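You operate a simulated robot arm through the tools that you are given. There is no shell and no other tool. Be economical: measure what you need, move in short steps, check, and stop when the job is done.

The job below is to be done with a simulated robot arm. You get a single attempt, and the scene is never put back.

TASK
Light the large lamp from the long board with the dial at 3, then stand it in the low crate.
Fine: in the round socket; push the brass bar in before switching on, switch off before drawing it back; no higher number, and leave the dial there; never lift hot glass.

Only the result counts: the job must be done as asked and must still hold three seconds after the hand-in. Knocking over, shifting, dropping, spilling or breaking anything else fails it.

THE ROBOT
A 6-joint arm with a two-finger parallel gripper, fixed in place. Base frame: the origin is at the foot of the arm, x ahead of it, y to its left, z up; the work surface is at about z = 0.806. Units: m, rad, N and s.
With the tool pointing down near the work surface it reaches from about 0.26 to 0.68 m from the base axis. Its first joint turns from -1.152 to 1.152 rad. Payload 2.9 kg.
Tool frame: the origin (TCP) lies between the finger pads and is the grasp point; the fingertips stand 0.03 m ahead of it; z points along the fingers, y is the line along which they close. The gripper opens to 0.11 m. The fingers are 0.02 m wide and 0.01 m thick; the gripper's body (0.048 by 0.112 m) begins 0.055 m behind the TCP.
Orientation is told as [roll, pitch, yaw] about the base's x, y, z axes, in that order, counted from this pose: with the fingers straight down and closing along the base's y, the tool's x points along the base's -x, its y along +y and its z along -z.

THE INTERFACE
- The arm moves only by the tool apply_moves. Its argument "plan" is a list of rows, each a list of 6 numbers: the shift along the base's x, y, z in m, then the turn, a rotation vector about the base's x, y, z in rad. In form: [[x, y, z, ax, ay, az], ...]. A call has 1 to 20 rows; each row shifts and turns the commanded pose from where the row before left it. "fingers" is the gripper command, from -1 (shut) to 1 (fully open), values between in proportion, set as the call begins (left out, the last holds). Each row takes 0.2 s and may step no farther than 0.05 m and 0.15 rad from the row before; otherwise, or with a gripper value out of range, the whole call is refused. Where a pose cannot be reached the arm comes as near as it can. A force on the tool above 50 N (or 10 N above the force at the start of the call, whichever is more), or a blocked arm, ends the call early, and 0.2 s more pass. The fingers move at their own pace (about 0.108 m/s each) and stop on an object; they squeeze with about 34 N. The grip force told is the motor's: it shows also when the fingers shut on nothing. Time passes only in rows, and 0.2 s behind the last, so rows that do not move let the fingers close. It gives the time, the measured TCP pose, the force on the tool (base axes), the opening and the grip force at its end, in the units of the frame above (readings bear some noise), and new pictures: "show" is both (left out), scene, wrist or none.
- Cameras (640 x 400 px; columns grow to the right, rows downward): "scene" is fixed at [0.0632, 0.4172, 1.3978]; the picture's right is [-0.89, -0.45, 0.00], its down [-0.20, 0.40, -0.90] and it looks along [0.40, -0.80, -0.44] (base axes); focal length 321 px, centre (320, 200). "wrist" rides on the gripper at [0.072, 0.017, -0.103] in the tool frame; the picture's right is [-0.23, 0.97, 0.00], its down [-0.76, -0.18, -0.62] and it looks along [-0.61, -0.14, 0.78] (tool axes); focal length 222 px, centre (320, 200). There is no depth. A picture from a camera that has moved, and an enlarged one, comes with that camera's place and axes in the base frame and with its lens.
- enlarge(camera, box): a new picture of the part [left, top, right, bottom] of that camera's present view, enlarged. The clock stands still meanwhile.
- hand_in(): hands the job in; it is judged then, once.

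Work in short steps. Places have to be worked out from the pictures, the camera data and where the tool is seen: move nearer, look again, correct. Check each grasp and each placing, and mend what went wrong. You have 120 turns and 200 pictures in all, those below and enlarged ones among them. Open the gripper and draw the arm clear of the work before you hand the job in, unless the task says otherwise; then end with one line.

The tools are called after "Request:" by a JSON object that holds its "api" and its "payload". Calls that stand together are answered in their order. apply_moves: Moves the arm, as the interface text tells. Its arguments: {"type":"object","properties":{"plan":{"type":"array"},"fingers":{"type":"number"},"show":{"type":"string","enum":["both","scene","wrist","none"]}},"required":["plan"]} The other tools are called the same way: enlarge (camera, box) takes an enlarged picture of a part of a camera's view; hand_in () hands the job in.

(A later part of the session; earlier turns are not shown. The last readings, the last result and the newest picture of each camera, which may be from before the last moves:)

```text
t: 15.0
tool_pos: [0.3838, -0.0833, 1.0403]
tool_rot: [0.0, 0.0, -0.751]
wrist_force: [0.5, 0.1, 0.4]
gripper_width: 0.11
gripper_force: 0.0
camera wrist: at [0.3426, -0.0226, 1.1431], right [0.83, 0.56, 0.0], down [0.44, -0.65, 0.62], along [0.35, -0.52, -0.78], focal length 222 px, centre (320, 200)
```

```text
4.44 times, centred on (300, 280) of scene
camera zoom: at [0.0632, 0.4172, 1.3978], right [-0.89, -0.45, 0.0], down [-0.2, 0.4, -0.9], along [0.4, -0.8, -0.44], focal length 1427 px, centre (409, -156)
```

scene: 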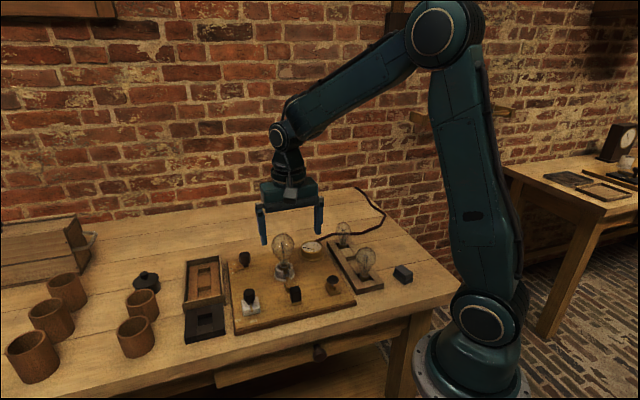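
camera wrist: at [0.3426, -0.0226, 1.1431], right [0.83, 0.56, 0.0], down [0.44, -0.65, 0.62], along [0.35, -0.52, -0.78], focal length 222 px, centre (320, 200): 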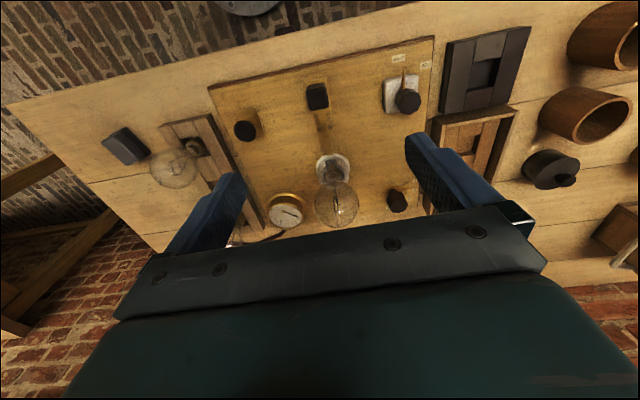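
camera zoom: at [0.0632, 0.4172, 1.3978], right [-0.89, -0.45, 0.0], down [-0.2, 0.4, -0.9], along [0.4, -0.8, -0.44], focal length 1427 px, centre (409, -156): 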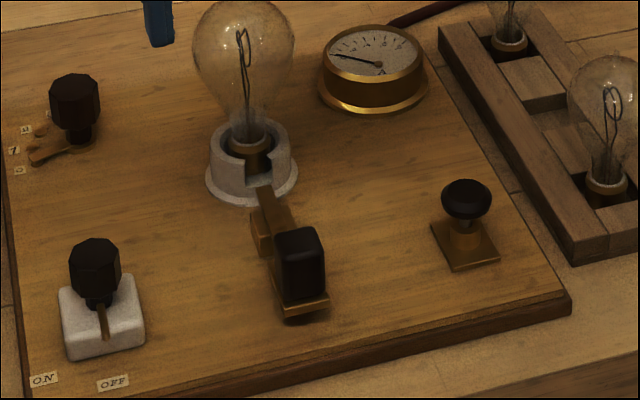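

Handle is at about (0.380, −0.082), top z ≈ 0.867; bar direction −45°. I turn slightly and descend part way to check centring.

Request:
{"api": "apply_moves", "payload": {"plan": [[-0.002, 0.001, -0.04, 0, 0, -0.034], [-0.001, 0, -0.04, 0, 0, 0], [0, 0, -0.03, 0, 0, 0]], "fingers": 0.0}}

Request:
{"api": "enlarge", "payload": {"camera": "wrist", "box": [240, 0, 400, 200]}}

Request:
{"api": "enlarge", "payload": {"camera": "scene", "box": [255, 235, 345, 325]}}

```text
t: 15.8
tool_pos: [0.3805, -0.0828, 0.9327]
tool_rot: [0.001, 0.0, -0.785]
wrist_force: [0.8, 0.2, -0.1]
gripper_width: 0.0551
gripper_force: 0.1
camera wrist: at [0.3412, -0.0206, 1.0358], right [0.85, 0.53, 0.0], down [0.41, -0.66, 0.62], along [0.33, -0.53, -0.78], focal length 222 px, centre (320, 200)
```

scene: 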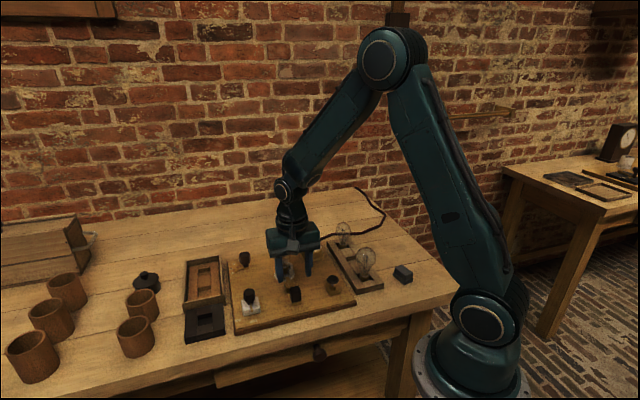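
wrist: 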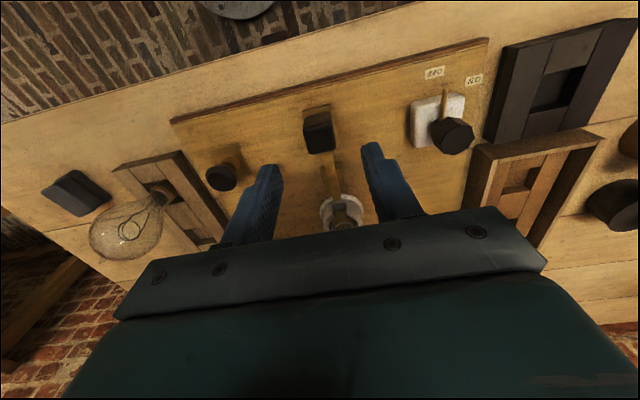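

```text
2.00 times, centred on (320, 100) of wrist
camera zoom: at [0.3412, -0.0206, 1.0358], right [0.85, 0.53, 0.0], down [0.41, -0.66, 0.62], along [0.33, -0.53, -0.78], focal length 444 px, centre (320, 400)
```

zoom: 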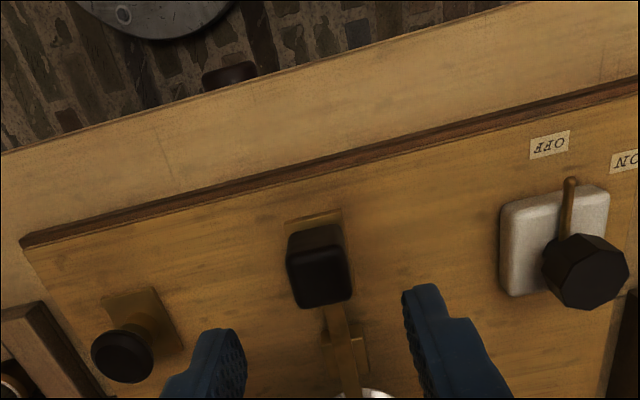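

```text
4.44 times, centred on (300, 280) of scene
camera zoom: at [0.0632, 0.4172, 1.3978], right [-0.89, -0.45, 0.0], down [-0.2, 0.4, -0.9], along [0.4, -0.8, -0.44], focal length 1427 px, centre (409, -156)
```

zoom: 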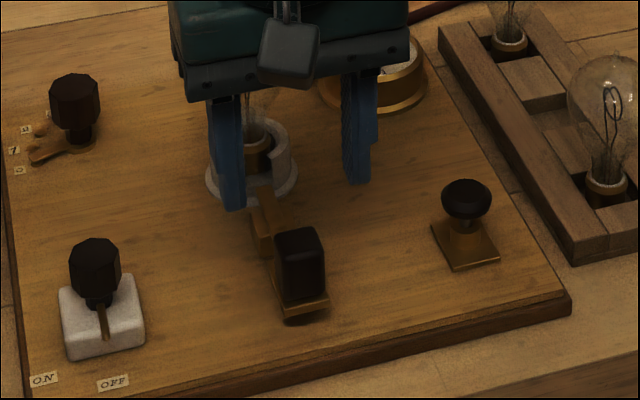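

Centred well. I descend to the handle and close on it.

Request:
{"api": "apply_moves", "payload": {"plan": [[-0.001, -0.001, -0.03, 0, 0, 0], [0, 0, -0.02, 0, 0, 0], [0, 0, -0.005, 0, 0, 0]], "show": "none"}}

Request:
{"api": "apply_moves", "payload": {"plan": [[0, 0, 0, 0, 0, 0], [0, 0, 0, 0, 0, 0]], "fingers": -1}}

Request:
{"api": "enlarge", "payload": {"camera": "scene", "box": [255, 235, 345, 325]}}

```text
t: 16.6
tool_pos: [0.3778, -0.0844, 0.8761]
tool_rot: [-0.001, 0.001, -0.783]
wrist_force: [-0.5, -0.7, 0.0]
gripper_width: 0.0551
gripper_force: 0.0
```

```text
t: 17.2
tool_pos: [0.3807, -0.0825, 0.877]
tool_rot: [0.004, -0.002, -0.781]
wrist_force: [14.0, 13.8, -9.9]
gripper_width: 0.0235
gripper_force: 44.6
camera wrist: at [0.3408, -0.0206, 0.9796], right [0.85, 0.53, 0.0], down [0.41, -0.66, 0.62], along [0.33, -0.53, -0.78], focal length 222 px, centre (320, 200)
```

scene: 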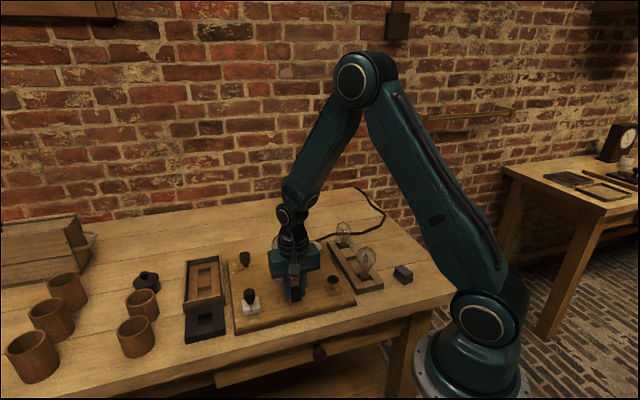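
wrist: 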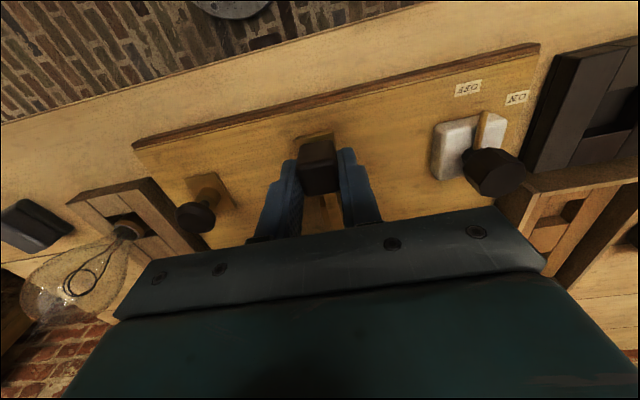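

```text
4.44 times, centred on (300, 280) of scene
camera zoom: at [0.0636, 0.4176, 1.3977], right [-0.89, -0.45, 0.0], down [-0.2, 0.39, -0.9], along [0.4, -0.8, -0.44], focal length 1427 px, centre (409, -156)
```

zoom: 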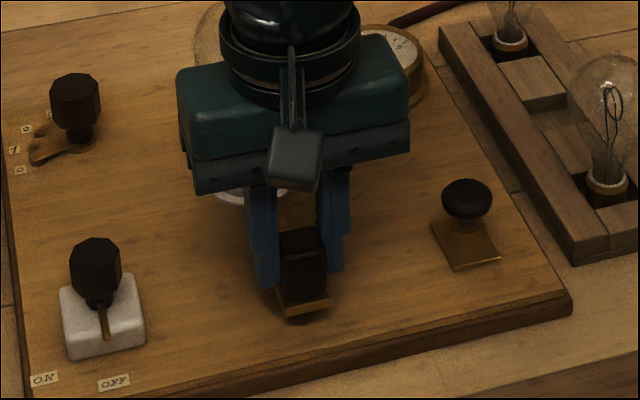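

Handle gripped with a slight side load. I null the offset and push the bar toward the socket in small steps.

Request:
{"api": "apply_moves", "payload": {"plan": [[0.0015, 0.0015, 0, 0, 0, 0], [0.0035, -0.0035, 0, 0, 0, 0], [0.0035, -0.0035, 0, 0, 0, 0], [0.0035, -0.0035, 0, 0, 0, 0]], "show": "none"}}

Request:
{"api": "enlarge", "payload": {"camera": "scene", "box": [255, 235, 345, 325]}}

```text
t: 18.2
tool_pos: [0.3891, -0.0935, 0.8767]
tool_rot: [-0.002, 0.0, -0.785]
wrist_force: [-1.2, -2.4, 3.2]
gripper_width: 0.0237
gripper_force: 44.6
```

```text
4.44 times, centred on (300, 280) of scene
camera zoom: at [0.063, 0.4172, 1.3978], right [-0.89, -0.45, 0.0], down [-0.2, 0.4, -0.9], along [0.4, -0.8, -0.44], focal length 1427 px, centre (409, -156)
```

zoom: 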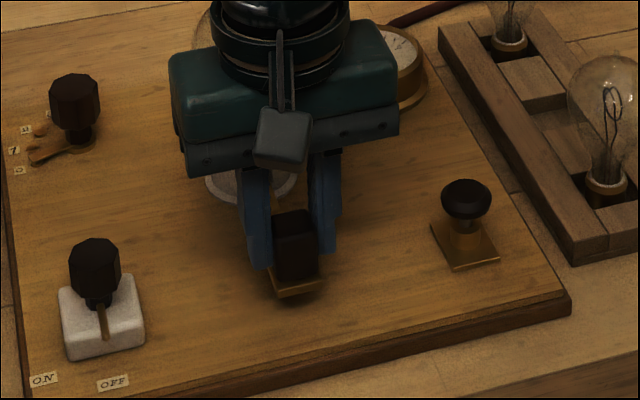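

The bar slides freely with low force. I continue pushing in small steps.

Request:
{"api": "apply_moves", "payload": {"plan": [[0.0028, -0.0028, 0, 0, 0, 0], [0.0021, -0.0021, 0, 0, 0, 0], [0.0014, -0.0014, 0, 0, 0, 0]], "show": "wrist"}}

Request:
{"api": "enlarge", "payload": {"camera": "scene", "box": [255, 225, 315, 305]}}

```text
t: 19.0
tool_pos: [0.3939, -0.0991, 0.8762]
tool_rot: [-0.002, 0.008, -0.783]
wrist_force: [-23.2, 2.0, 11.2]
gripper_width: 0.0237
gripper_force: 45.3
camera wrist: at [0.3574, -0.0354, 0.98], right [0.85, 0.53, -0.01], down [0.42, -0.67, 0.62], along [0.32, -0.53, -0.79], focal length 222 px, centre (320, 200)
```

wrist: 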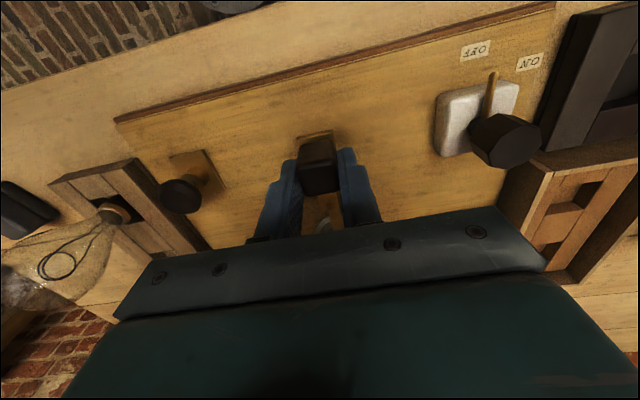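

```text
5.00 times, centred on (285, 265) of scene
camera zoom: at [0.0624, 0.4174, 1.3978], right [-0.89, -0.45, 0.0], down [-0.2, 0.39, -0.9], along [0.4, -0.8, -0.44], focal length 1605 px, centre (495, -125)
```

zoom: 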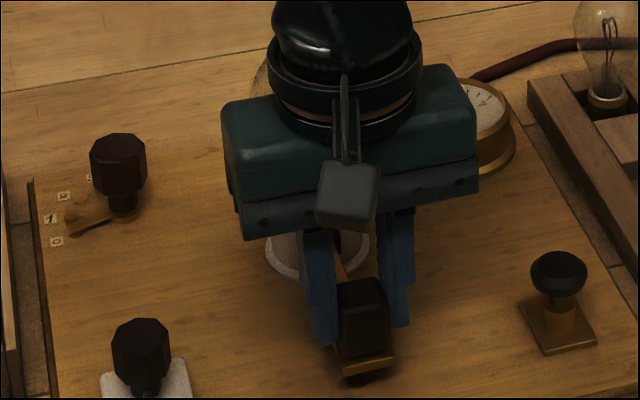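

Resistance now at ~21 mm of travel. I null the side load, release and look at the bar in the slot.

Request:
{"api": "apply_moves", "payload": {"plan": [[-0.001, -0.001, 0, 0, 0, 0], [0, 0, 0, 0, 0, 0]], "show": "none"}}

Request:
{"api": "apply_moves", "payload": {"plan": [[0, 0, 0, 0, 0, 0], [0, 0, 0.03, 0, 0, 0], [0, 0, 0.04, 0, 0, 0], [-0.014, 0.014, 0.04, 0, 0, 0], [-0.03, 0.03, 0, 0, 0, 0]], "fingers": 0.0}}

Request:
{"api": "enlarge", "payload": {"camera": "scene", "box": [255, 225, 315, 305]}}

Request:
{"api": "enlarge", "payload": {"camera": "wrist", "box": [280, 40, 380, 160]}}

```text
t: 19.6
tool_pos: [0.3948, -0.1001, 0.8766]
tool_rot: [-0.002, 0.007, -0.782]
wrist_force: [-13.9, 8.7, -5.4]
gripper_width: 0.024
gripper_force: 45.4
```

```text
t: 20.8
tool_pos: [0.3536, -0.0522, 0.9843]
tool_rot: [0.0, 0.001, -0.784]
wrist_force: [-0.8, -0.9, -0.4]
gripper_width: 0.0551
gripper_force: 0.0
camera wrist: at [0.3145, 0.0097, 1.0885], right [0.85, 0.53, 0.0], down [0.41, -0.66, 0.62], along [0.33, -0.53, -0.78], focal length 222 px, centre (320, 200)
```

scene: 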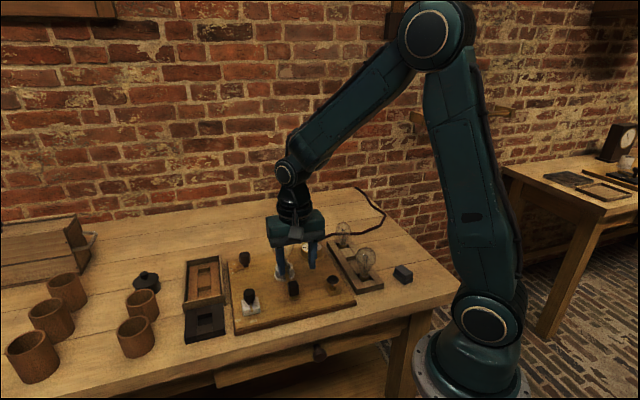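
wrist: 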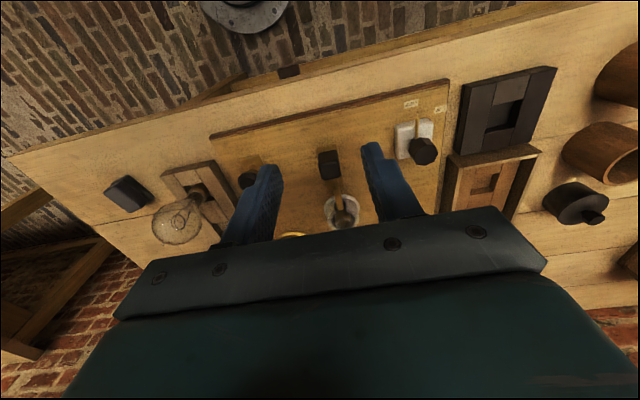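

```text
5.00 times, centred on (285, 265) of scene
camera zoom: at [0.0632, 0.4172, 1.3978], right [-0.89, -0.45, 0.0], down [-0.2, 0.4, -0.9], along [0.4, -0.8, -0.44], focal length 1605 px, centre (495, -125)
```

zoom: 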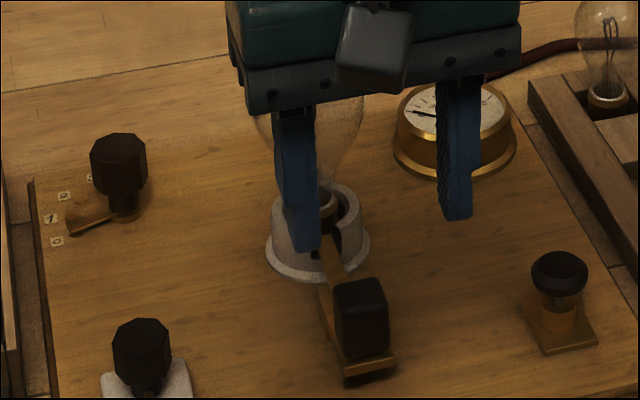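

```text
3.33 times, centred on (330, 100) of wrist
camera zoom: at [0.3145, 0.0097, 1.0885], right [0.85, 0.53, 0.0], down [0.41, -0.66, 0.62], along [0.33, -0.53, -0.78], focal length 740 px, centre (287, 533)
```

zoom: 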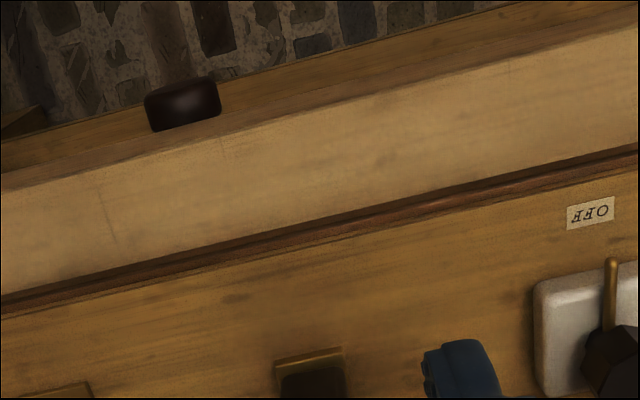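

Zooming on the slot itself from the wrist.

Request:
{"api": "enlarge", "payload": {"camera": "wrist", "box": [305, 140, 375, 235]}}

Request:
{"api": "apply_moves", "payload": {"plan": [[0, 0, 0.05, 0, 0, 0], [0, 0.03, 0.03, 0, 0, 0], [0, 0.04, 0, 0, 0, 0]], "show": "none"}}

Request:
{"api": "enlarge", "payload": {"camera": "scene", "box": [255, 225, 315, 305]}}

```text
4.21 times, centred on (340, 188) of wrist
camera zoom: at [0.3145, 0.0097, 1.0885], right [0.85, 0.53, 0.0], down [0.41, -0.66, 0.62], along [0.33, -0.53, -0.78], focal length 935 px, centre (236, 253)
```

zoom: 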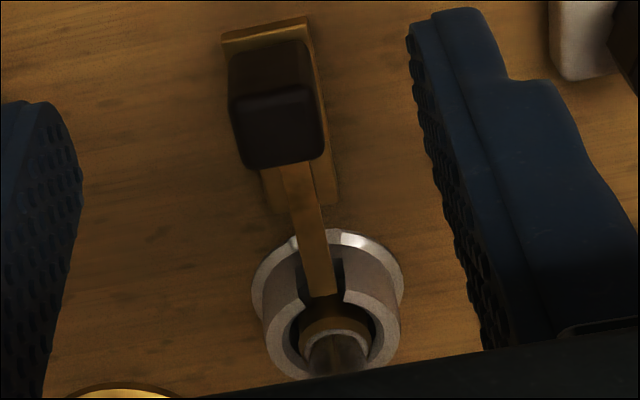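

```text
t: 21.6
tool_pos: [0.3535, 0.015, 1.0664]
tool_rot: [-0.001, 0.002, -0.783]
wrist_force: [-0.1, 0.5, 0.0]
gripper_width: 0.0549
gripper_force: 0.0
```

```text
5.00 times, centred on (285, 265) of scene
camera zoom: at [0.0632, 0.4172, 1.3978], right [-0.89, -0.45, 0.0], down [-0.2, 0.4, -0.9], along [0.4, -0.8, -0.44], focal length 1605 px, centre (495, -125)
```

zoom: 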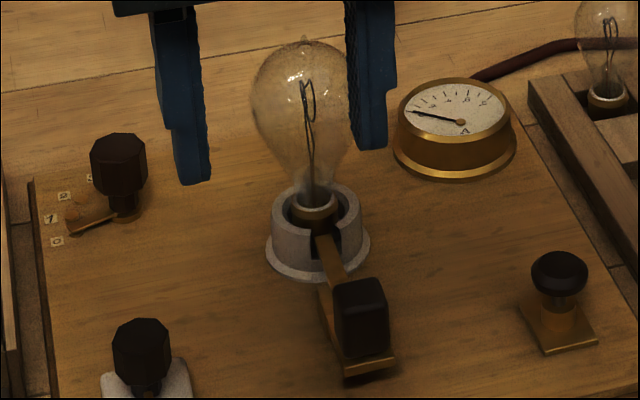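

The bar is fully in against the lamp base over its pin. Next: the dial, pivot estimated at (0.570, −0.134), 0→3 about −88°. I move above it.

Request:
{"api": "apply_moves", "payload": {"plan": [[0.031, -0.0213, 0, 0, 0, 0.0376], [0.031, -0.0213, 0, 0, 0, 0.0376], [0.031, -0.0213, 0, 0, 0, 0.0376], [0.031, -0.0213, 0, 0, 0, 0.0376], [0.031, -0.0213, 0, 0, 0, 0.0376], [0.031, -0.0213, 0, 0, 0, 0.0376], [0.031, -0.0213, 0, 0, 0, 0.0376]], "fingers": 0.2}}

Request:
{"api": "enlarge", "payload": {"camera": "wrist", "box": [250, 40, 390, 200]}}

Request:
{"api": "enlarge", "payload": {"camera": "scene", "box": [225, 225, 285, 300]}}

```text
t: 23.2
tool_pos: [0.5721, -0.136, 1.0662]
tool_rot: [0.0, 0.0, -0.521]
wrist_force: [0.0, -0.1, -0.9]
gripper_width: 0.0656
gripper_force: 0.0
camera wrist: at [0.5187, -0.0853, 1.169], right [0.68, 0.73, 0.0], down [0.57, -0.53, 0.62], along [0.46, -0.42, -0.78], focal length 222 px, centre (320, 200)
```

scene: 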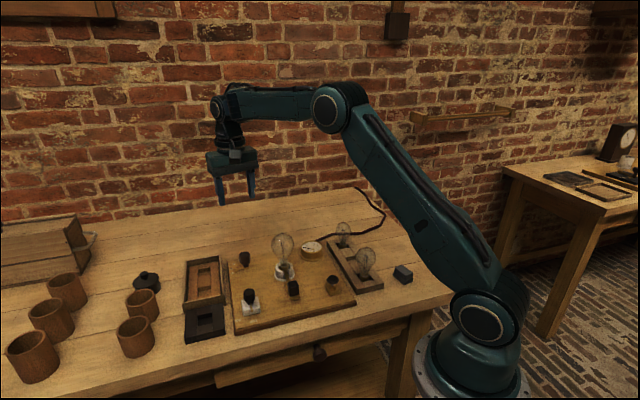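
wrist: 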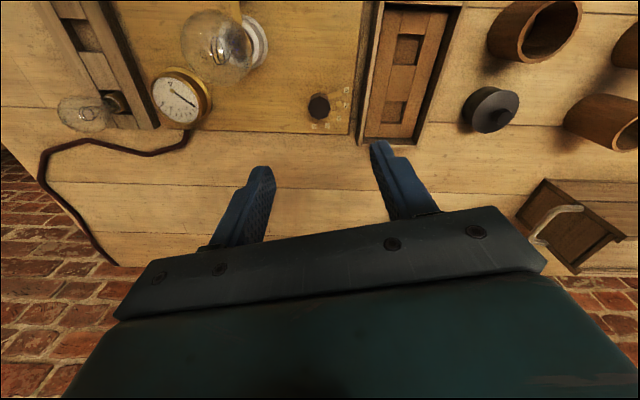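

```text
2.50 times, centred on (320, 120) of wrist
camera zoom: at [0.5187, -0.0853, 1.169], right [0.68, 0.73, 0.0], down [0.57, -0.53, 0.62], along [0.46, -0.42, -0.78], focal length 555 px, centre (320, 400)
```

zoom: 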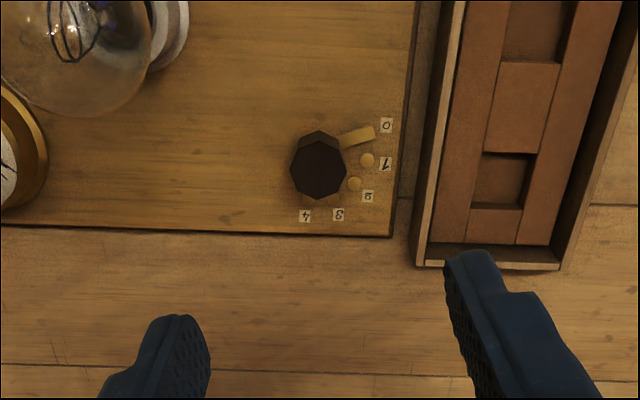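

```text
5.33 times, centred on (255, 262) of scene
camera zoom: at [0.0632, 0.4172, 1.3978], right [-0.89, -0.45, 0.0], down [-0.2, 0.4, -0.9], along [0.4, -0.8, -0.44], focal length 1712 px, centre (667, -133)
```

zoom: 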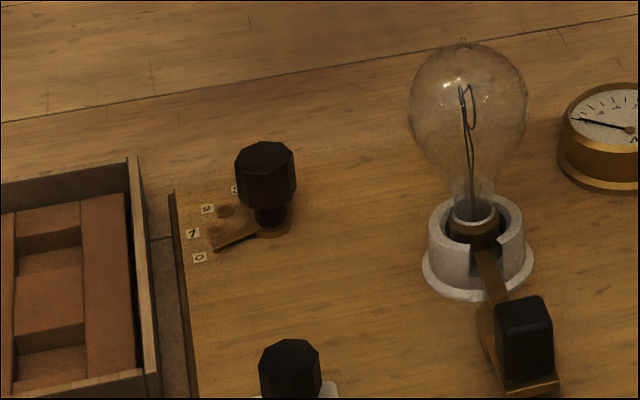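

Dial is 0–4 with 30° steps, so 0→3 is −90° (clockwise from above); pivot near (0.577, −0.141). I go lower to refine.

Request:
{"api": "apply_moves", "payload": {"plan": [[0.003, -0.002, -0.04, 0, 0, 0.03], [0.002, -0.003, -0.04, 0, 0, 0.03], [0, 0, -0.03, 0, 0, 0.016]], "show": "none"}}

Request:
{"api": "enlarge", "payload": {"camera": "wrist", "box": [250, 100, 390, 220]}}

Request:
{"api": "enlarge", "payload": {"camera": "scene", "box": [220, 215, 280, 285]}}

```text
t: 24.0
tool_pos: [0.5757, -0.1426, 0.9556]
tool_rot: [-0.001, 0.001, -0.444]
wrist_force: [-0.6, -0.2, 0.5]
gripper_width: 0.0656
gripper_force: 0.1
```

```text
3.33 times, centred on (320, 160) of wrist
camera zoom: at [0.5173, -0.0961, 1.0591], right [0.62, 0.78, 0.0], down [0.61, -0.49, 0.62], along [0.49, -0.39, -0.78], focal length 740 px, centre (320, 333)
```

zoom: 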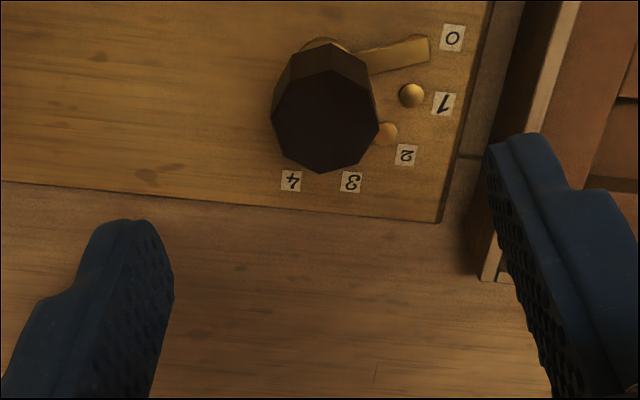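

```text
5.71 times, centred on (250, 250) of scene
camera zoom: at [0.0632, 0.4172, 1.3978], right [-0.89, -0.45, 0.0], down [-0.2, 0.4, -0.9], along [0.4, -0.8, -0.44], focal length 1834 px, centre (720, -86)
```

zoom: 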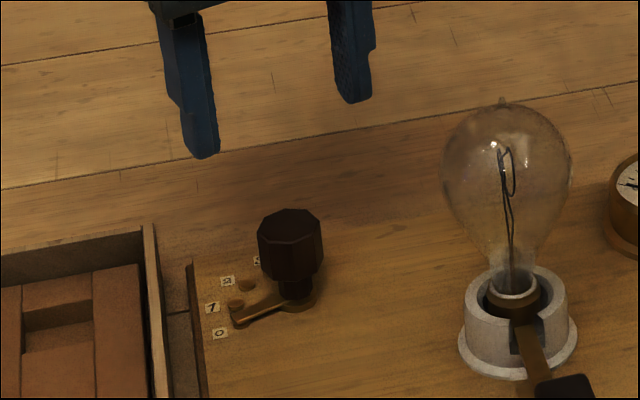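

Flats are in line with the lever and fingers; centring agrees within ~2 mm. I descend to the knob.

Request:
{"api": "apply_moves", "payload": {"plan": [[0, 0.001, -0.04, 0, 0, 0], [0, 0, -0.03, 0, 0, 0], [0, 0, -0.01, 0, 0, 0]], "fingers": 0.0, "show": "none"}}

Request:
{"api": "enlarge", "payload": {"camera": "scene", "box": [220, 215, 280, 285]}}

Request:
{"api": "enlarge", "payload": {"camera": "wrist", "box": [250, 100, 390, 220]}}

```text
t: 24.8
tool_pos: [0.5755, -0.1382, 0.8756]
tool_rot: [-0.001, 0.0, -0.445]
wrist_force: [0.0, 0.2, 0.6]
gripper_width: 0.0551
gripper_force: 0.0
```

```text
5.71 times, centred on (250, 250) of scene
camera zoom: at [0.0632, 0.4172, 1.3978], right [-0.89, -0.45, 0.0], down [-0.2, 0.4, -0.9], along [0.4, -0.8, -0.44], focal length 1834 px, centre (720, -86)
```

zoom: 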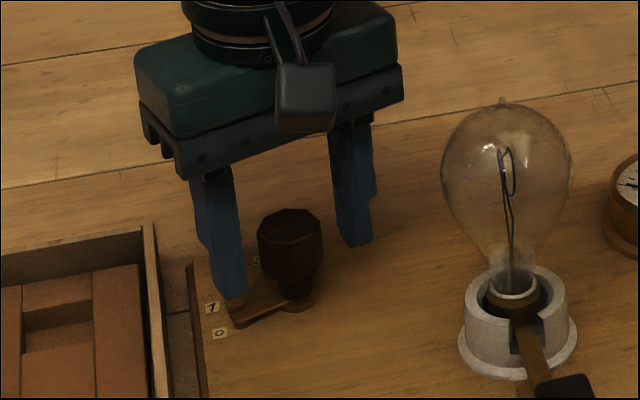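

```text
3.33 times, centred on (320, 160) of wrist
camera zoom: at [0.5168, -0.0931, 0.9794], right [0.62, 0.78, 0.0], down [0.61, -0.49, 0.62], along [0.49, -0.39, -0.78], focal length 740 px, centre (320, 333)
```

zoom: 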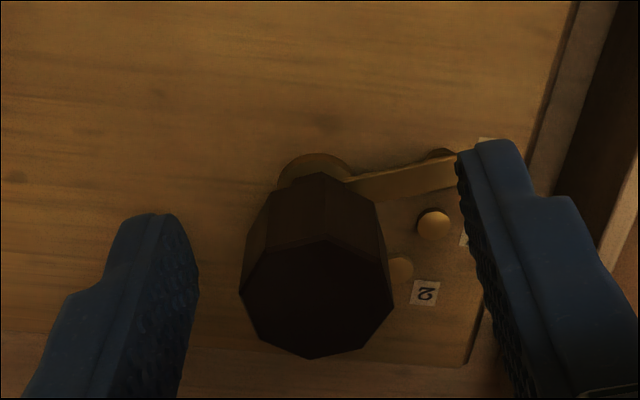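

Knob is between the fingers. Tiny shift, then close on it.

Request:
{"api": "apply_moves", "payload": {"plan": [[0.0003, -0.0015, 0, 0, 0, 0], [0, 0, 0, 0, 0, 0], [0, 0, 0, 0, 0, 0]], "fingers": -1, "show": "none"}}

Request:
{"api": "enlarge", "payload": {"camera": "wrist", "box": [250, 100, 390, 220]}}

```text
t: 25.6
tool_pos: [0.5735, -0.1412, 0.8768]
tool_rot: [-0.003, 0.001, -0.447]
wrist_force: [-10.5, -8.5, 3.3]
gripper_width: 0.0296
gripper_force: 44.9
```

```text
3.33 times, centred on (320, 160) of wrist
camera zoom: at [0.5162, -0.0956, 0.9796], right [0.63, 0.78, 0.0], down [0.61, -0.49, 0.62], along [0.48, -0.39, -0.78], focal length 740 px, centre (320, 333)
```

zoom: 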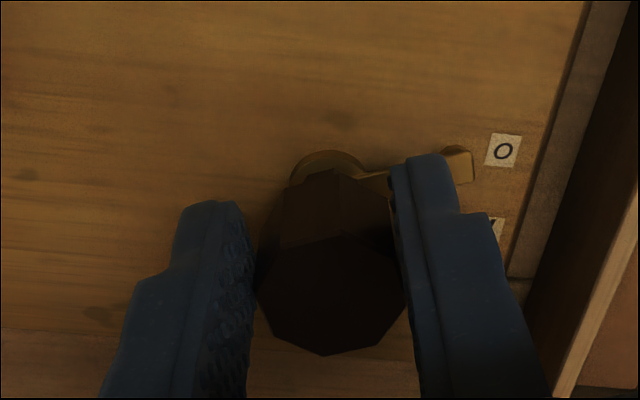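

Gripped on the flats. I relieve the side load and start turning clockwise in small stages.

Request:
{"api": "apply_moves", "payload": {"plan": [[-0.001, -0.0012, 0, 0, 0, 0], [0, 0, 0, 0, 0, -0.13], [0, 0, 0, 0, 0, -0.13], [0, 0, 0, 0, 0, -0.13], [0, 0, 0, 0, 0, -0.13]], "show": "none"}}

Request:
{"api": "enlarge", "payload": {"camera": "scene", "box": [220, 215, 280, 285]}}

Request:
{"api": "enlarge", "payload": {"camera": "wrist", "box": [250, 100, 390, 220]}}

```text
t: 26.8
tool_pos: [0.5765, -0.1379, 0.8773]
tool_rot: [0.005, 0.0, -0.958]
wrist_force: [21.8, 22.6, -16.1]
gripper_width: 0.0295
gripper_force: 45.4
```

```text
5.71 times, centred on (250, 250) of scene
camera zoom: at [0.064, 0.4177, 1.3976], right [-0.89, -0.45, 0.0], down [-0.2, 0.39, -0.9], along [0.4, -0.8, -0.44], focal length 1834 px, centre (720, -86)
```

zoom: 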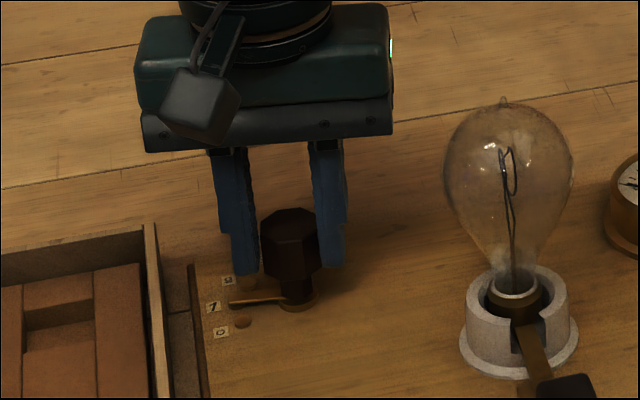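

```text
3.33 times, centred on (320, 160) of wrist
camera zoom: at [0.5487, -0.0697, 0.9795], right [0.93, 0.37, 0.0], down [0.29, -0.73, 0.62], along [0.24, -0.58, -0.78], focal length 740 px, centre (320, 333)
```

zoom: 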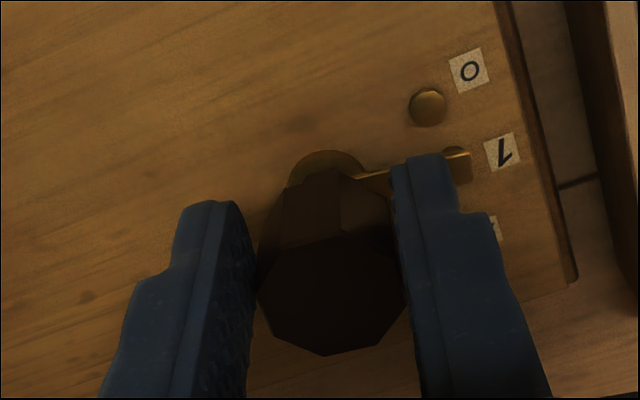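

Lever is now on 1, tracking the hand. I relieve the side force and carry on toward 2.

Request:
{"api": "apply_moves", "payload": {"plan": [[0.002, 0.002, 0, 0, 0, 0], [0, 0, 0, 0, 0, -0.13], [0, 0, 0, 0, 0, -0.13], [0, 0, 0, 0, 0, -0.13], [0, 0, 0, 0, 0, -0.13]], "show": "none"}}

Request:
{"api": "enlarge", "payload": {"camera": "wrist", "box": [250, 100, 390, 220]}}

```text
t: 27.9
tool_pos: [0.5789, -0.1358, 0.8779]
tool_rot: [0.013, -0.003, -1.365]
wrist_force: [9.9, -1.0, -8.1]
gripper_width: 0.0295
gripper_force: 45.1
stopped in row 5: the force on the tool passed its limit (the readings are from after the stop); the commanded pose is now the measured one
```

```text
3.33 times, centred on (320, 160) of wrist
camera zoom: at [0.581, -0.0627, 0.9799], right [1.0, -0.02, 0.01], down [-0.03, -0.78, 0.62], along [0.0, -0.62, -0.78], focal length 740 px, centre (320, 333)
```

zoom: 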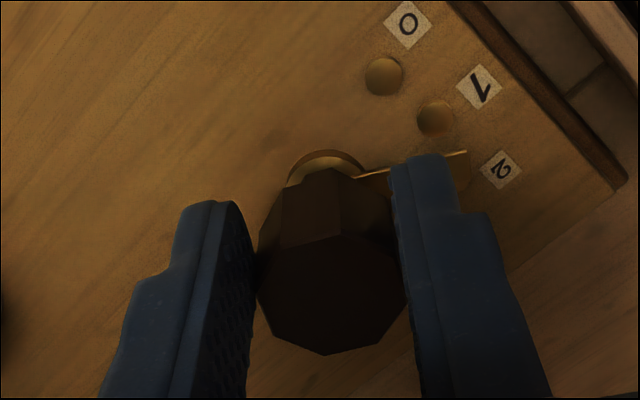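

Nearly at 2; a side force stopped the call. I correct slightly and go on with smaller turns.

Request:
{"api": "apply_moves", "payload": {"plan": [[0.001, 0, -0.0008, -0.013, 0.003, 0], [0, 0, 0, 0, 0, -0.1], [0, 0, 0, 0, 0, -0.1]], "show": "none"}}

```text
t: 28.7
tool_pos: [0.5817, -0.1349, 0.8768]
tool_rot: [0.009, -0.014, -1.563]
wrist_force: [19.5, 7.6, -8.2]
gripper_width: 0.0295
gripper_force: 45.5
```

Still pushed toward +x; I shift the command that way and continue.

Request:
{"api": "apply_moves", "payload": {"plan": [[0.002, 0.001, 0, 0, 0, 0], [0, 0, 0, 0, 0, -0.08], [0.0005, 0, 0, 0, 0, -0.08]], "show": "none"}}

Request:
{"api": "enlarge", "payload": {"camera": "wrist", "box": [250, 100, 390, 220]}}

Request:
{"api": "enlarge", "payload": {"camera": "scene", "box": [220, 215, 280, 285]}}

```text
t: 29.5
tool_pos: [0.5838, -0.136, 0.8757]
tool_rot: [0.008, -0.013, -1.725]
wrist_force: [18.7, 3.1, -4.6]
gripper_width: 0.0295
gripper_force: 44.5
```

```text
3.33 times, centred on (320, 160) of wrist
camera zoom: at [0.6117, -0.066, 0.979], right [0.93, -0.38, 0.01], down [-0.3, -0.72, 0.63], along [-0.23, -0.59, -0.78], focal length 740 px, centre (320, 333)
```

zoom: 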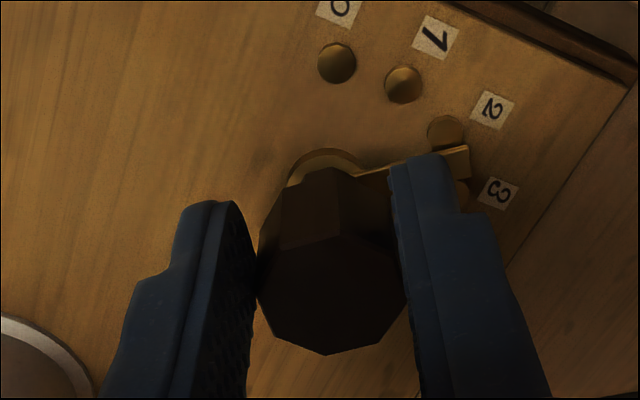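

```text
5.71 times, centred on (250, 250) of scene
camera zoom: at [0.0637, 0.4173, 1.3978], right [-0.89, -0.45, 0.0], down [-0.2, 0.4, -0.9], along [0.4, -0.8, -0.44], focal length 1834 px, centre (720, -86)
```

zoom: 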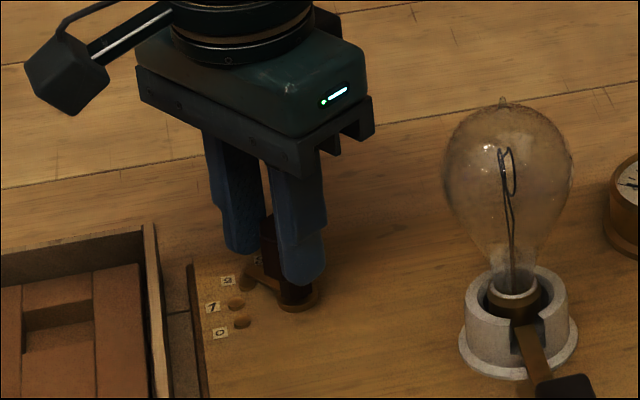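

Lever between 2 and 3; about −0.29 rad to go. Continue carefully.

Request:
{"api": "apply_moves", "payload": {"plan": [[0.002, 0.0005, 0, 0, 0, 0], [0, 0, 0, 0, 0, -0.08], [0, 0, 0, 0, 0, -0.08], [0, 0, 0, 0, 0, -0.06]], "show": "none"}}

Request:
{"api": "enlarge", "payload": {"camera": "wrist", "box": [250, 100, 390, 220]}}

```text
t: 30.5
tool_pos: [0.5851, -0.1356, 0.8765]
tool_rot: [0.008, -0.013, -1.948]
wrist_force: [21.1, -13.2, -6.1]
gripper_width: 0.0292
gripper_force: 44.9
```

```text
3.33 times, centred on (320, 160) of wrist
camera zoom: at [0.6286, -0.0742, 0.979], right [0.82, -0.57, 0.01], down [-0.45, -0.63, 0.63], along [-0.35, -0.52, -0.78], focal length 740 px, centre (320, 333)
```

zoom: 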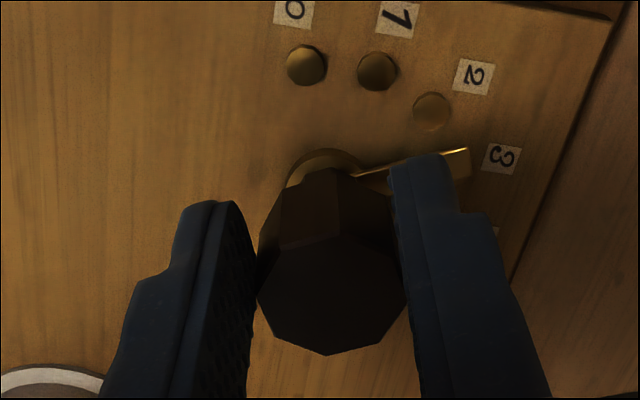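

Only about 0.06 rad short of 3's centre. I finish it.

Request:
{"api": "apply_moves", "payload": {"plan": [[0.0015, -0.001, 0, 0, 0, 0], [0, 0, 0, 0, 0, -0.06], [0, 0, 0, 0, 0, 0]], "show": "none"}}

Request:
{"api": "enlarge", "payload": {"camera": "wrist", "box": [250, 100, 390, 220]}}

```text
t: 31.3
tool_pos: [0.5863, -0.136, 0.876]
tool_rot: [0.005, -0.012, -2.007]
wrist_force: [12.0, -10.2, 3.4]
gripper_width: 0.0293
gripper_force: 45.0
```

```text
3.33 times, centred on (320, 160) of wrist
camera zoom: at [0.6329, -0.0771, 0.979], right [0.79, -0.62, 0.01], down [-0.48, -0.61, 0.63], along [-0.38, -0.5, -0.78], focal length 740 px, centre (320, 333)
```

zoom: 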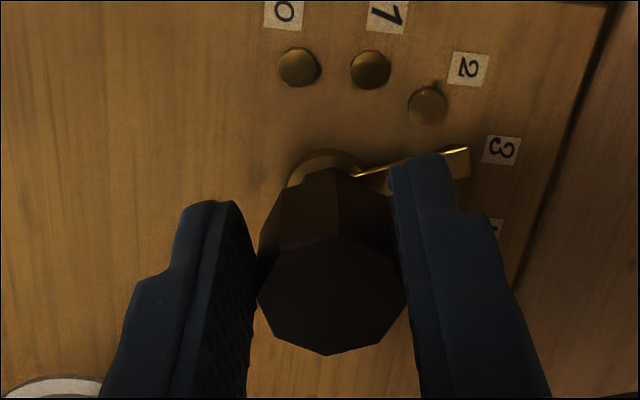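

Lever is on 3. I relieve residual force, open and rise, then verify.

Request:
{"api": "apply_moves", "payload": {"plan": [[0.0012, -0.001, 0, 0, 0, 0]], "show": "none"}}

Request:
{"api": "apply_moves", "payload": {"plan": [[0, 0, 0, 0, 0, 0], [0, 0, 0.02, 0, 0, 0], [0, 0, 0.04, 0, 0, 0], [0, 0, 0.04, 0, 0, 0], [0, 0, 0.04, 0, 0, 0]], "fingers": 0.0}}

Request:
{"api": "enlarge", "payload": {"camera": "wrist", "box": [250, 20, 390, 200]}}

Request:
{"api": "enlarge", "payload": {"camera": "scene", "box": [220, 225, 300, 305]}}

```text
t: 31.7
tool_pos: [0.5861, -0.1361, 0.8765]
tool_rot: [0.003, -0.012, -2.003]
wrist_force: [-0.2, -4.6, 9.2]
gripper_width: 0.0293
gripper_force: 45.0
```

```text
t: 32.9
tool_pos: [0.5867, -0.1381, 1.0178]
tool_rot: [0.004, -0.013, -2.005]
wrist_force: [-1.0, 0.0, -0.5]
gripper_width: 0.0551
gripper_force: 0.1
camera wrist: at [0.6338, -0.0775, 1.1198], right [0.79, -0.62, 0.01], down [-0.48, -0.61, 0.63], along [-0.39, -0.5, -0.77], focal length 222 px, centre (320, 200)
```

scene: 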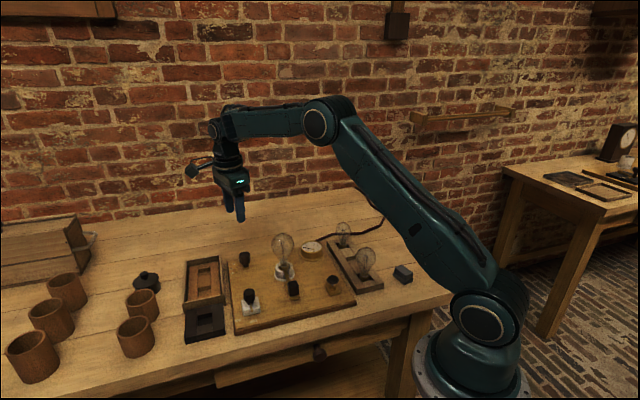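
wrist: 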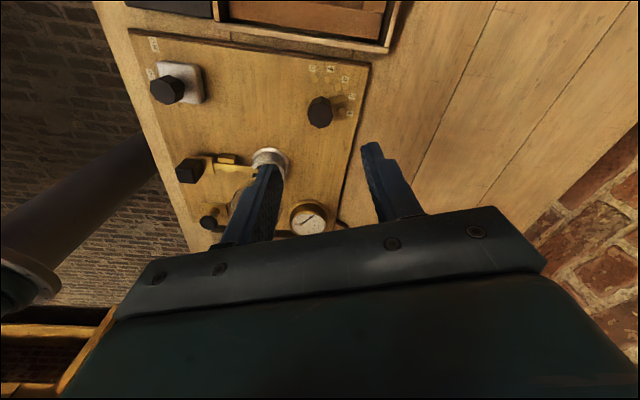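

```text
2.22 times, centred on (320, 110) of wrist
camera zoom: at [0.6338, -0.0775, 1.1198], right [0.79, -0.62, 0.01], down [-0.48, -0.61, 0.63], along [-0.39, -0.5, -0.77], focal length 494 px, centre (320, 400)
```

zoom: 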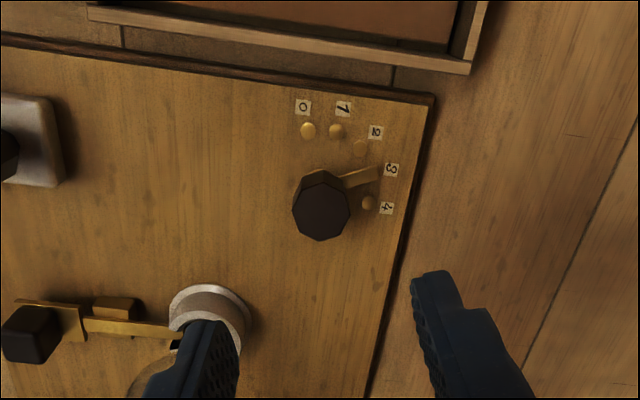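

```text
5.00 times, centred on (260, 265) of scene
camera zoom: at [0.0632, 0.4172, 1.3978], right [-0.89, -0.45, 0.0], down [-0.2, 0.4, -0.9], along [0.4, -0.8, -0.44], focal length 1605 px, centre (620, -125)
```

zoom: 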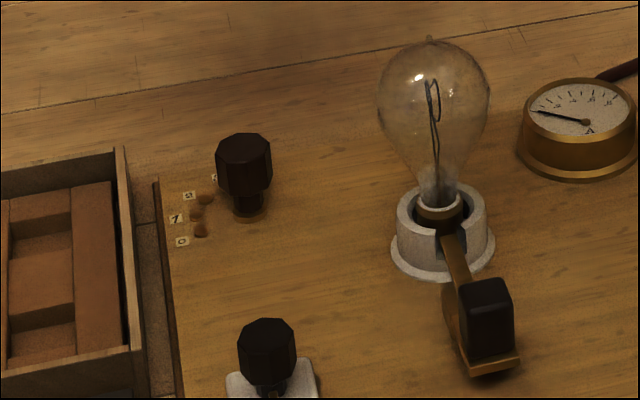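

Dial is on 3. Now to the switch, pivot about (0.468, −0.022); OFF≈135°, ON≈75° direction. I move above it, turning back to yaw 0.

Request:
{"api": "apply_moves", "payload": {"plan": [[-0.0079, 0.0077, 0, 0, 0, 0.1337], [-0.0079, 0.0077, 0, 0, 0, 0.1337], [-0.0079, 0.0077, 0, 0, 0, 0.1337], [-0.0079, 0.0077, 0, 0, 0, 0.1337], [-0.0079, 0.0077, 0, 0, 0, 0.1337], [-0.0079, 0.0077, 0, 0, 0, 0.1337], [-0.0079, 0.0077, 0, 0, 0, 0.1337], [-0.0079, 0.0077, 0, 0, 0, 0.1337], [-0.0079, 0.0077, 0, 0, 0, 0.1337], [-0.0079, 0.0077, 0, 0, 0, 0.1337], [-0.0079, 0.0077, 0, 0, 0, 0.1337], [-0.0079, 0.0077, 0, 0, 0, 0.1337], [-0.0079, 0.0077, 0, 0, 0, 0.1337], [-0.0079, 0.0077, 0, 0, 0, 0.1337], [-0.0079, 0.0077, 0, 0, 0, 0.1337]]}}

Request:
{"api": "enlarge", "payload": {"camera": "wrist", "box": [250, 20, 390, 200]}}

Request:
{"api": "enlarge", "payload": {"camera": "scene", "box": [220, 255, 300, 335]}}

```text
t: 36.1
tool_pos: [0.4692, -0.0214, 1.0153]
tool_rot: [0.004, -0.012, 0.003]
wrist_force: [-0.7, 0.6, -0.5]
gripper_width: 0.055
gripper_force: 0.1
camera wrist: at [0.3958, -0.006, 1.1183], right [0.22, 0.97, 0.01], down [0.75, -0.18, 0.63], along [0.62, -0.14, -0.78], focal length 222 px, centre (320, 200)
```

scene: 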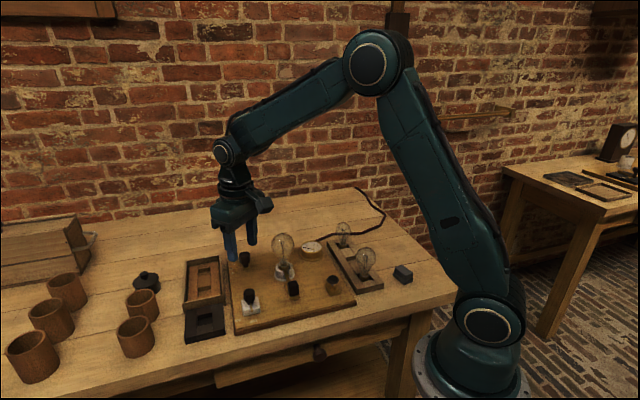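
wrist: 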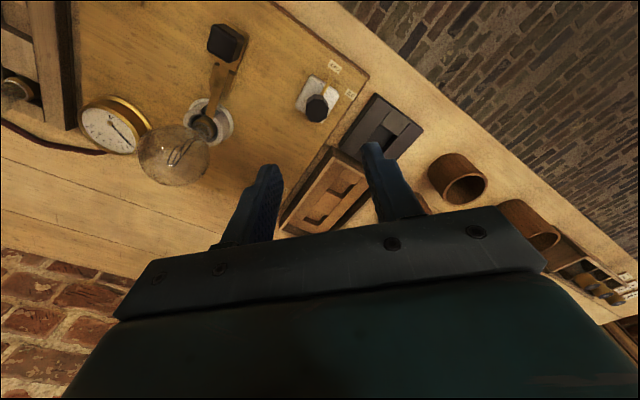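

```text
2.22 times, centred on (320, 110) of wrist
camera zoom: at [0.3958, -0.006, 1.1183], right [0.22, 0.97, 0.01], down [0.75, -0.18, 0.63], along [0.62, -0.14, -0.78], focal length 494 px, centre (320, 400)
```

zoom: 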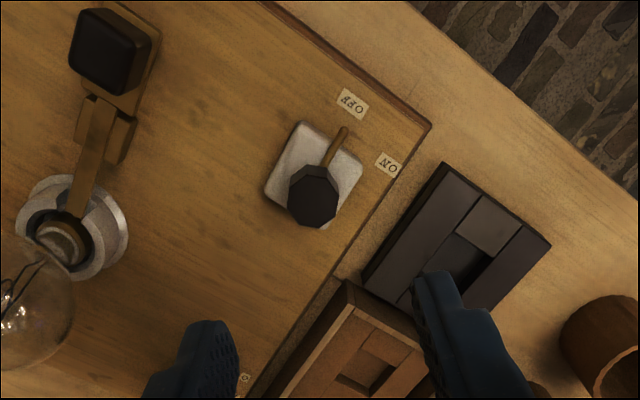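

```text
5.00 times, centred on (260, 295) of scene
camera zoom: at [0.0632, 0.4172, 1.3978], right [-0.89, -0.45, 0.0], down [-0.2, 0.4, -0.9], along [0.4, -0.8, -0.44], focal length 1605 px, centre (620, -275)
```

zoom: 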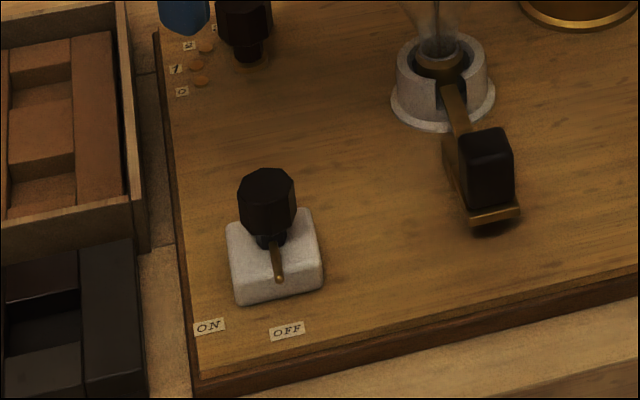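

Switch knob ~ (0.465, −0.020), top z≈0.885, lever at OFF. I descend part way and check centring.

Request:
{"api": "apply_moves", "payload": {"plan": [[-0.004, 0.001, -0.035, -0.004, 0.012, 0], [0, 0, -0.03, 0, 0, 0]], "fingers": 0.1, "show": "none"}}

Request:
{"api": "enlarge", "payload": {"camera": "wrist", "box": [250, 60, 390, 220]}}

Request:
{"api": "enlarge", "payload": {"camera": "scene", "box": [220, 255, 300, 335]}}

```text
t: 36.7
tool_pos: [0.4661, -0.0191, 0.9506]
tool_rot: [0.002, -0.001, 0.0]
wrist_force: [1.0, 0.3, 0.6]
gripper_width: 0.0606
gripper_force: 0.2
```

```text
2.50 times, centred on (320, 140) of wrist
camera zoom: at [0.3944, -0.0029, 1.0543], right [0.23, 0.97, 0.0], down [0.76, -0.18, 0.62], along [0.61, -0.14, -0.78], focal length 555 px, centre (320, 350)
```

zoom: 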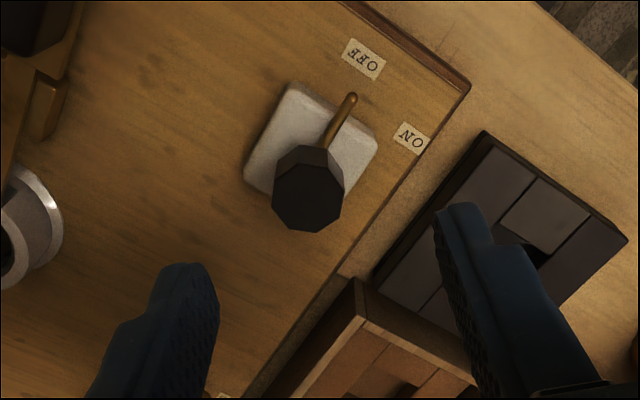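

```text
5.00 times, centred on (260, 295) of scene
camera zoom: at [0.0632, 0.4172, 1.3978], right [-0.89, -0.45, 0.0], down [-0.2, 0.4, -0.9], along [0.4, -0.8, -0.44], focal length 1605 px, centre (620, -275)
```

zoom: 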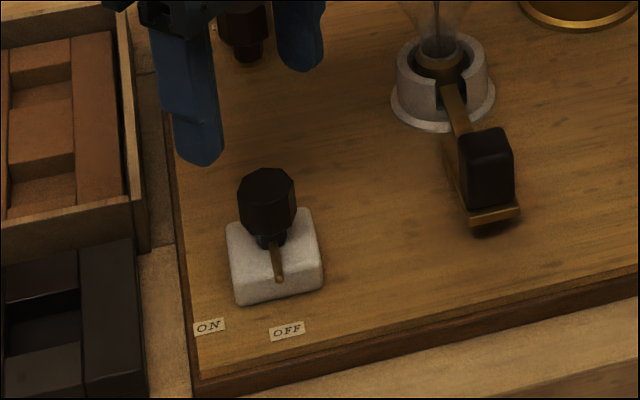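

Knob is a few mm toward −x, −y; I correct, descend to grip height, and check.

Request:
{"api": "apply_moves", "payload": {"plan": [[-0.002, -0.003, -0.03, 0, 0, 0], [0, 0, -0.025, 0, 0, 0], [0, 0, -0.008, 0, 0, 0]], "show": "none"}}

Request:
{"api": "enlarge", "payload": {"camera": "wrist", "box": [250, 60, 390, 220]}}

Request:
{"api": "enlarge", "payload": {"camera": "scene", "box": [220, 255, 300, 335]}}

```text
t: 37.5
tool_pos: [0.4622, -0.0217, 0.8871]
tool_rot: [0.003, -0.001, 0.0]
wrist_force: [-0.5, 0.6, -0.1]
gripper_width: 0.0606
gripper_force: 0.2
```

```text
2.50 times, centred on (320, 140) of wrist
camera zoom: at [0.392, -0.0061, 0.9906], right [0.23, 0.97, 0.0], down [0.76, -0.18, 0.62], along [0.61, -0.14, -0.78], focal length 555 px, centre (320, 350)
```

zoom: 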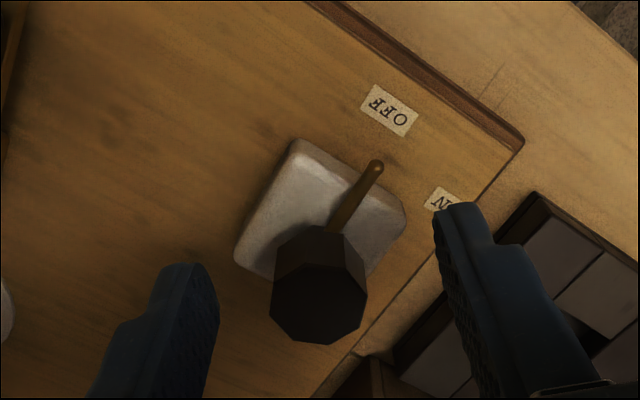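

```text
5.00 times, centred on (260, 295) of scene
camera zoom: at [0.0632, 0.4172, 1.3978], right [-0.89, -0.45, 0.0], down [-0.2, 0.4, -0.9], along [0.4, -0.8, -0.44], focal length 1605 px, centre (620, -275)
```

zoom: 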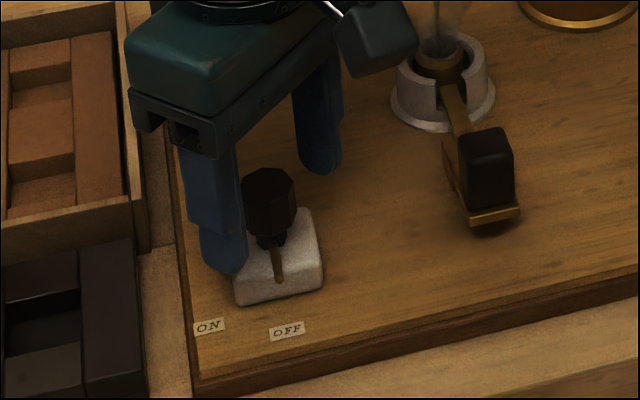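

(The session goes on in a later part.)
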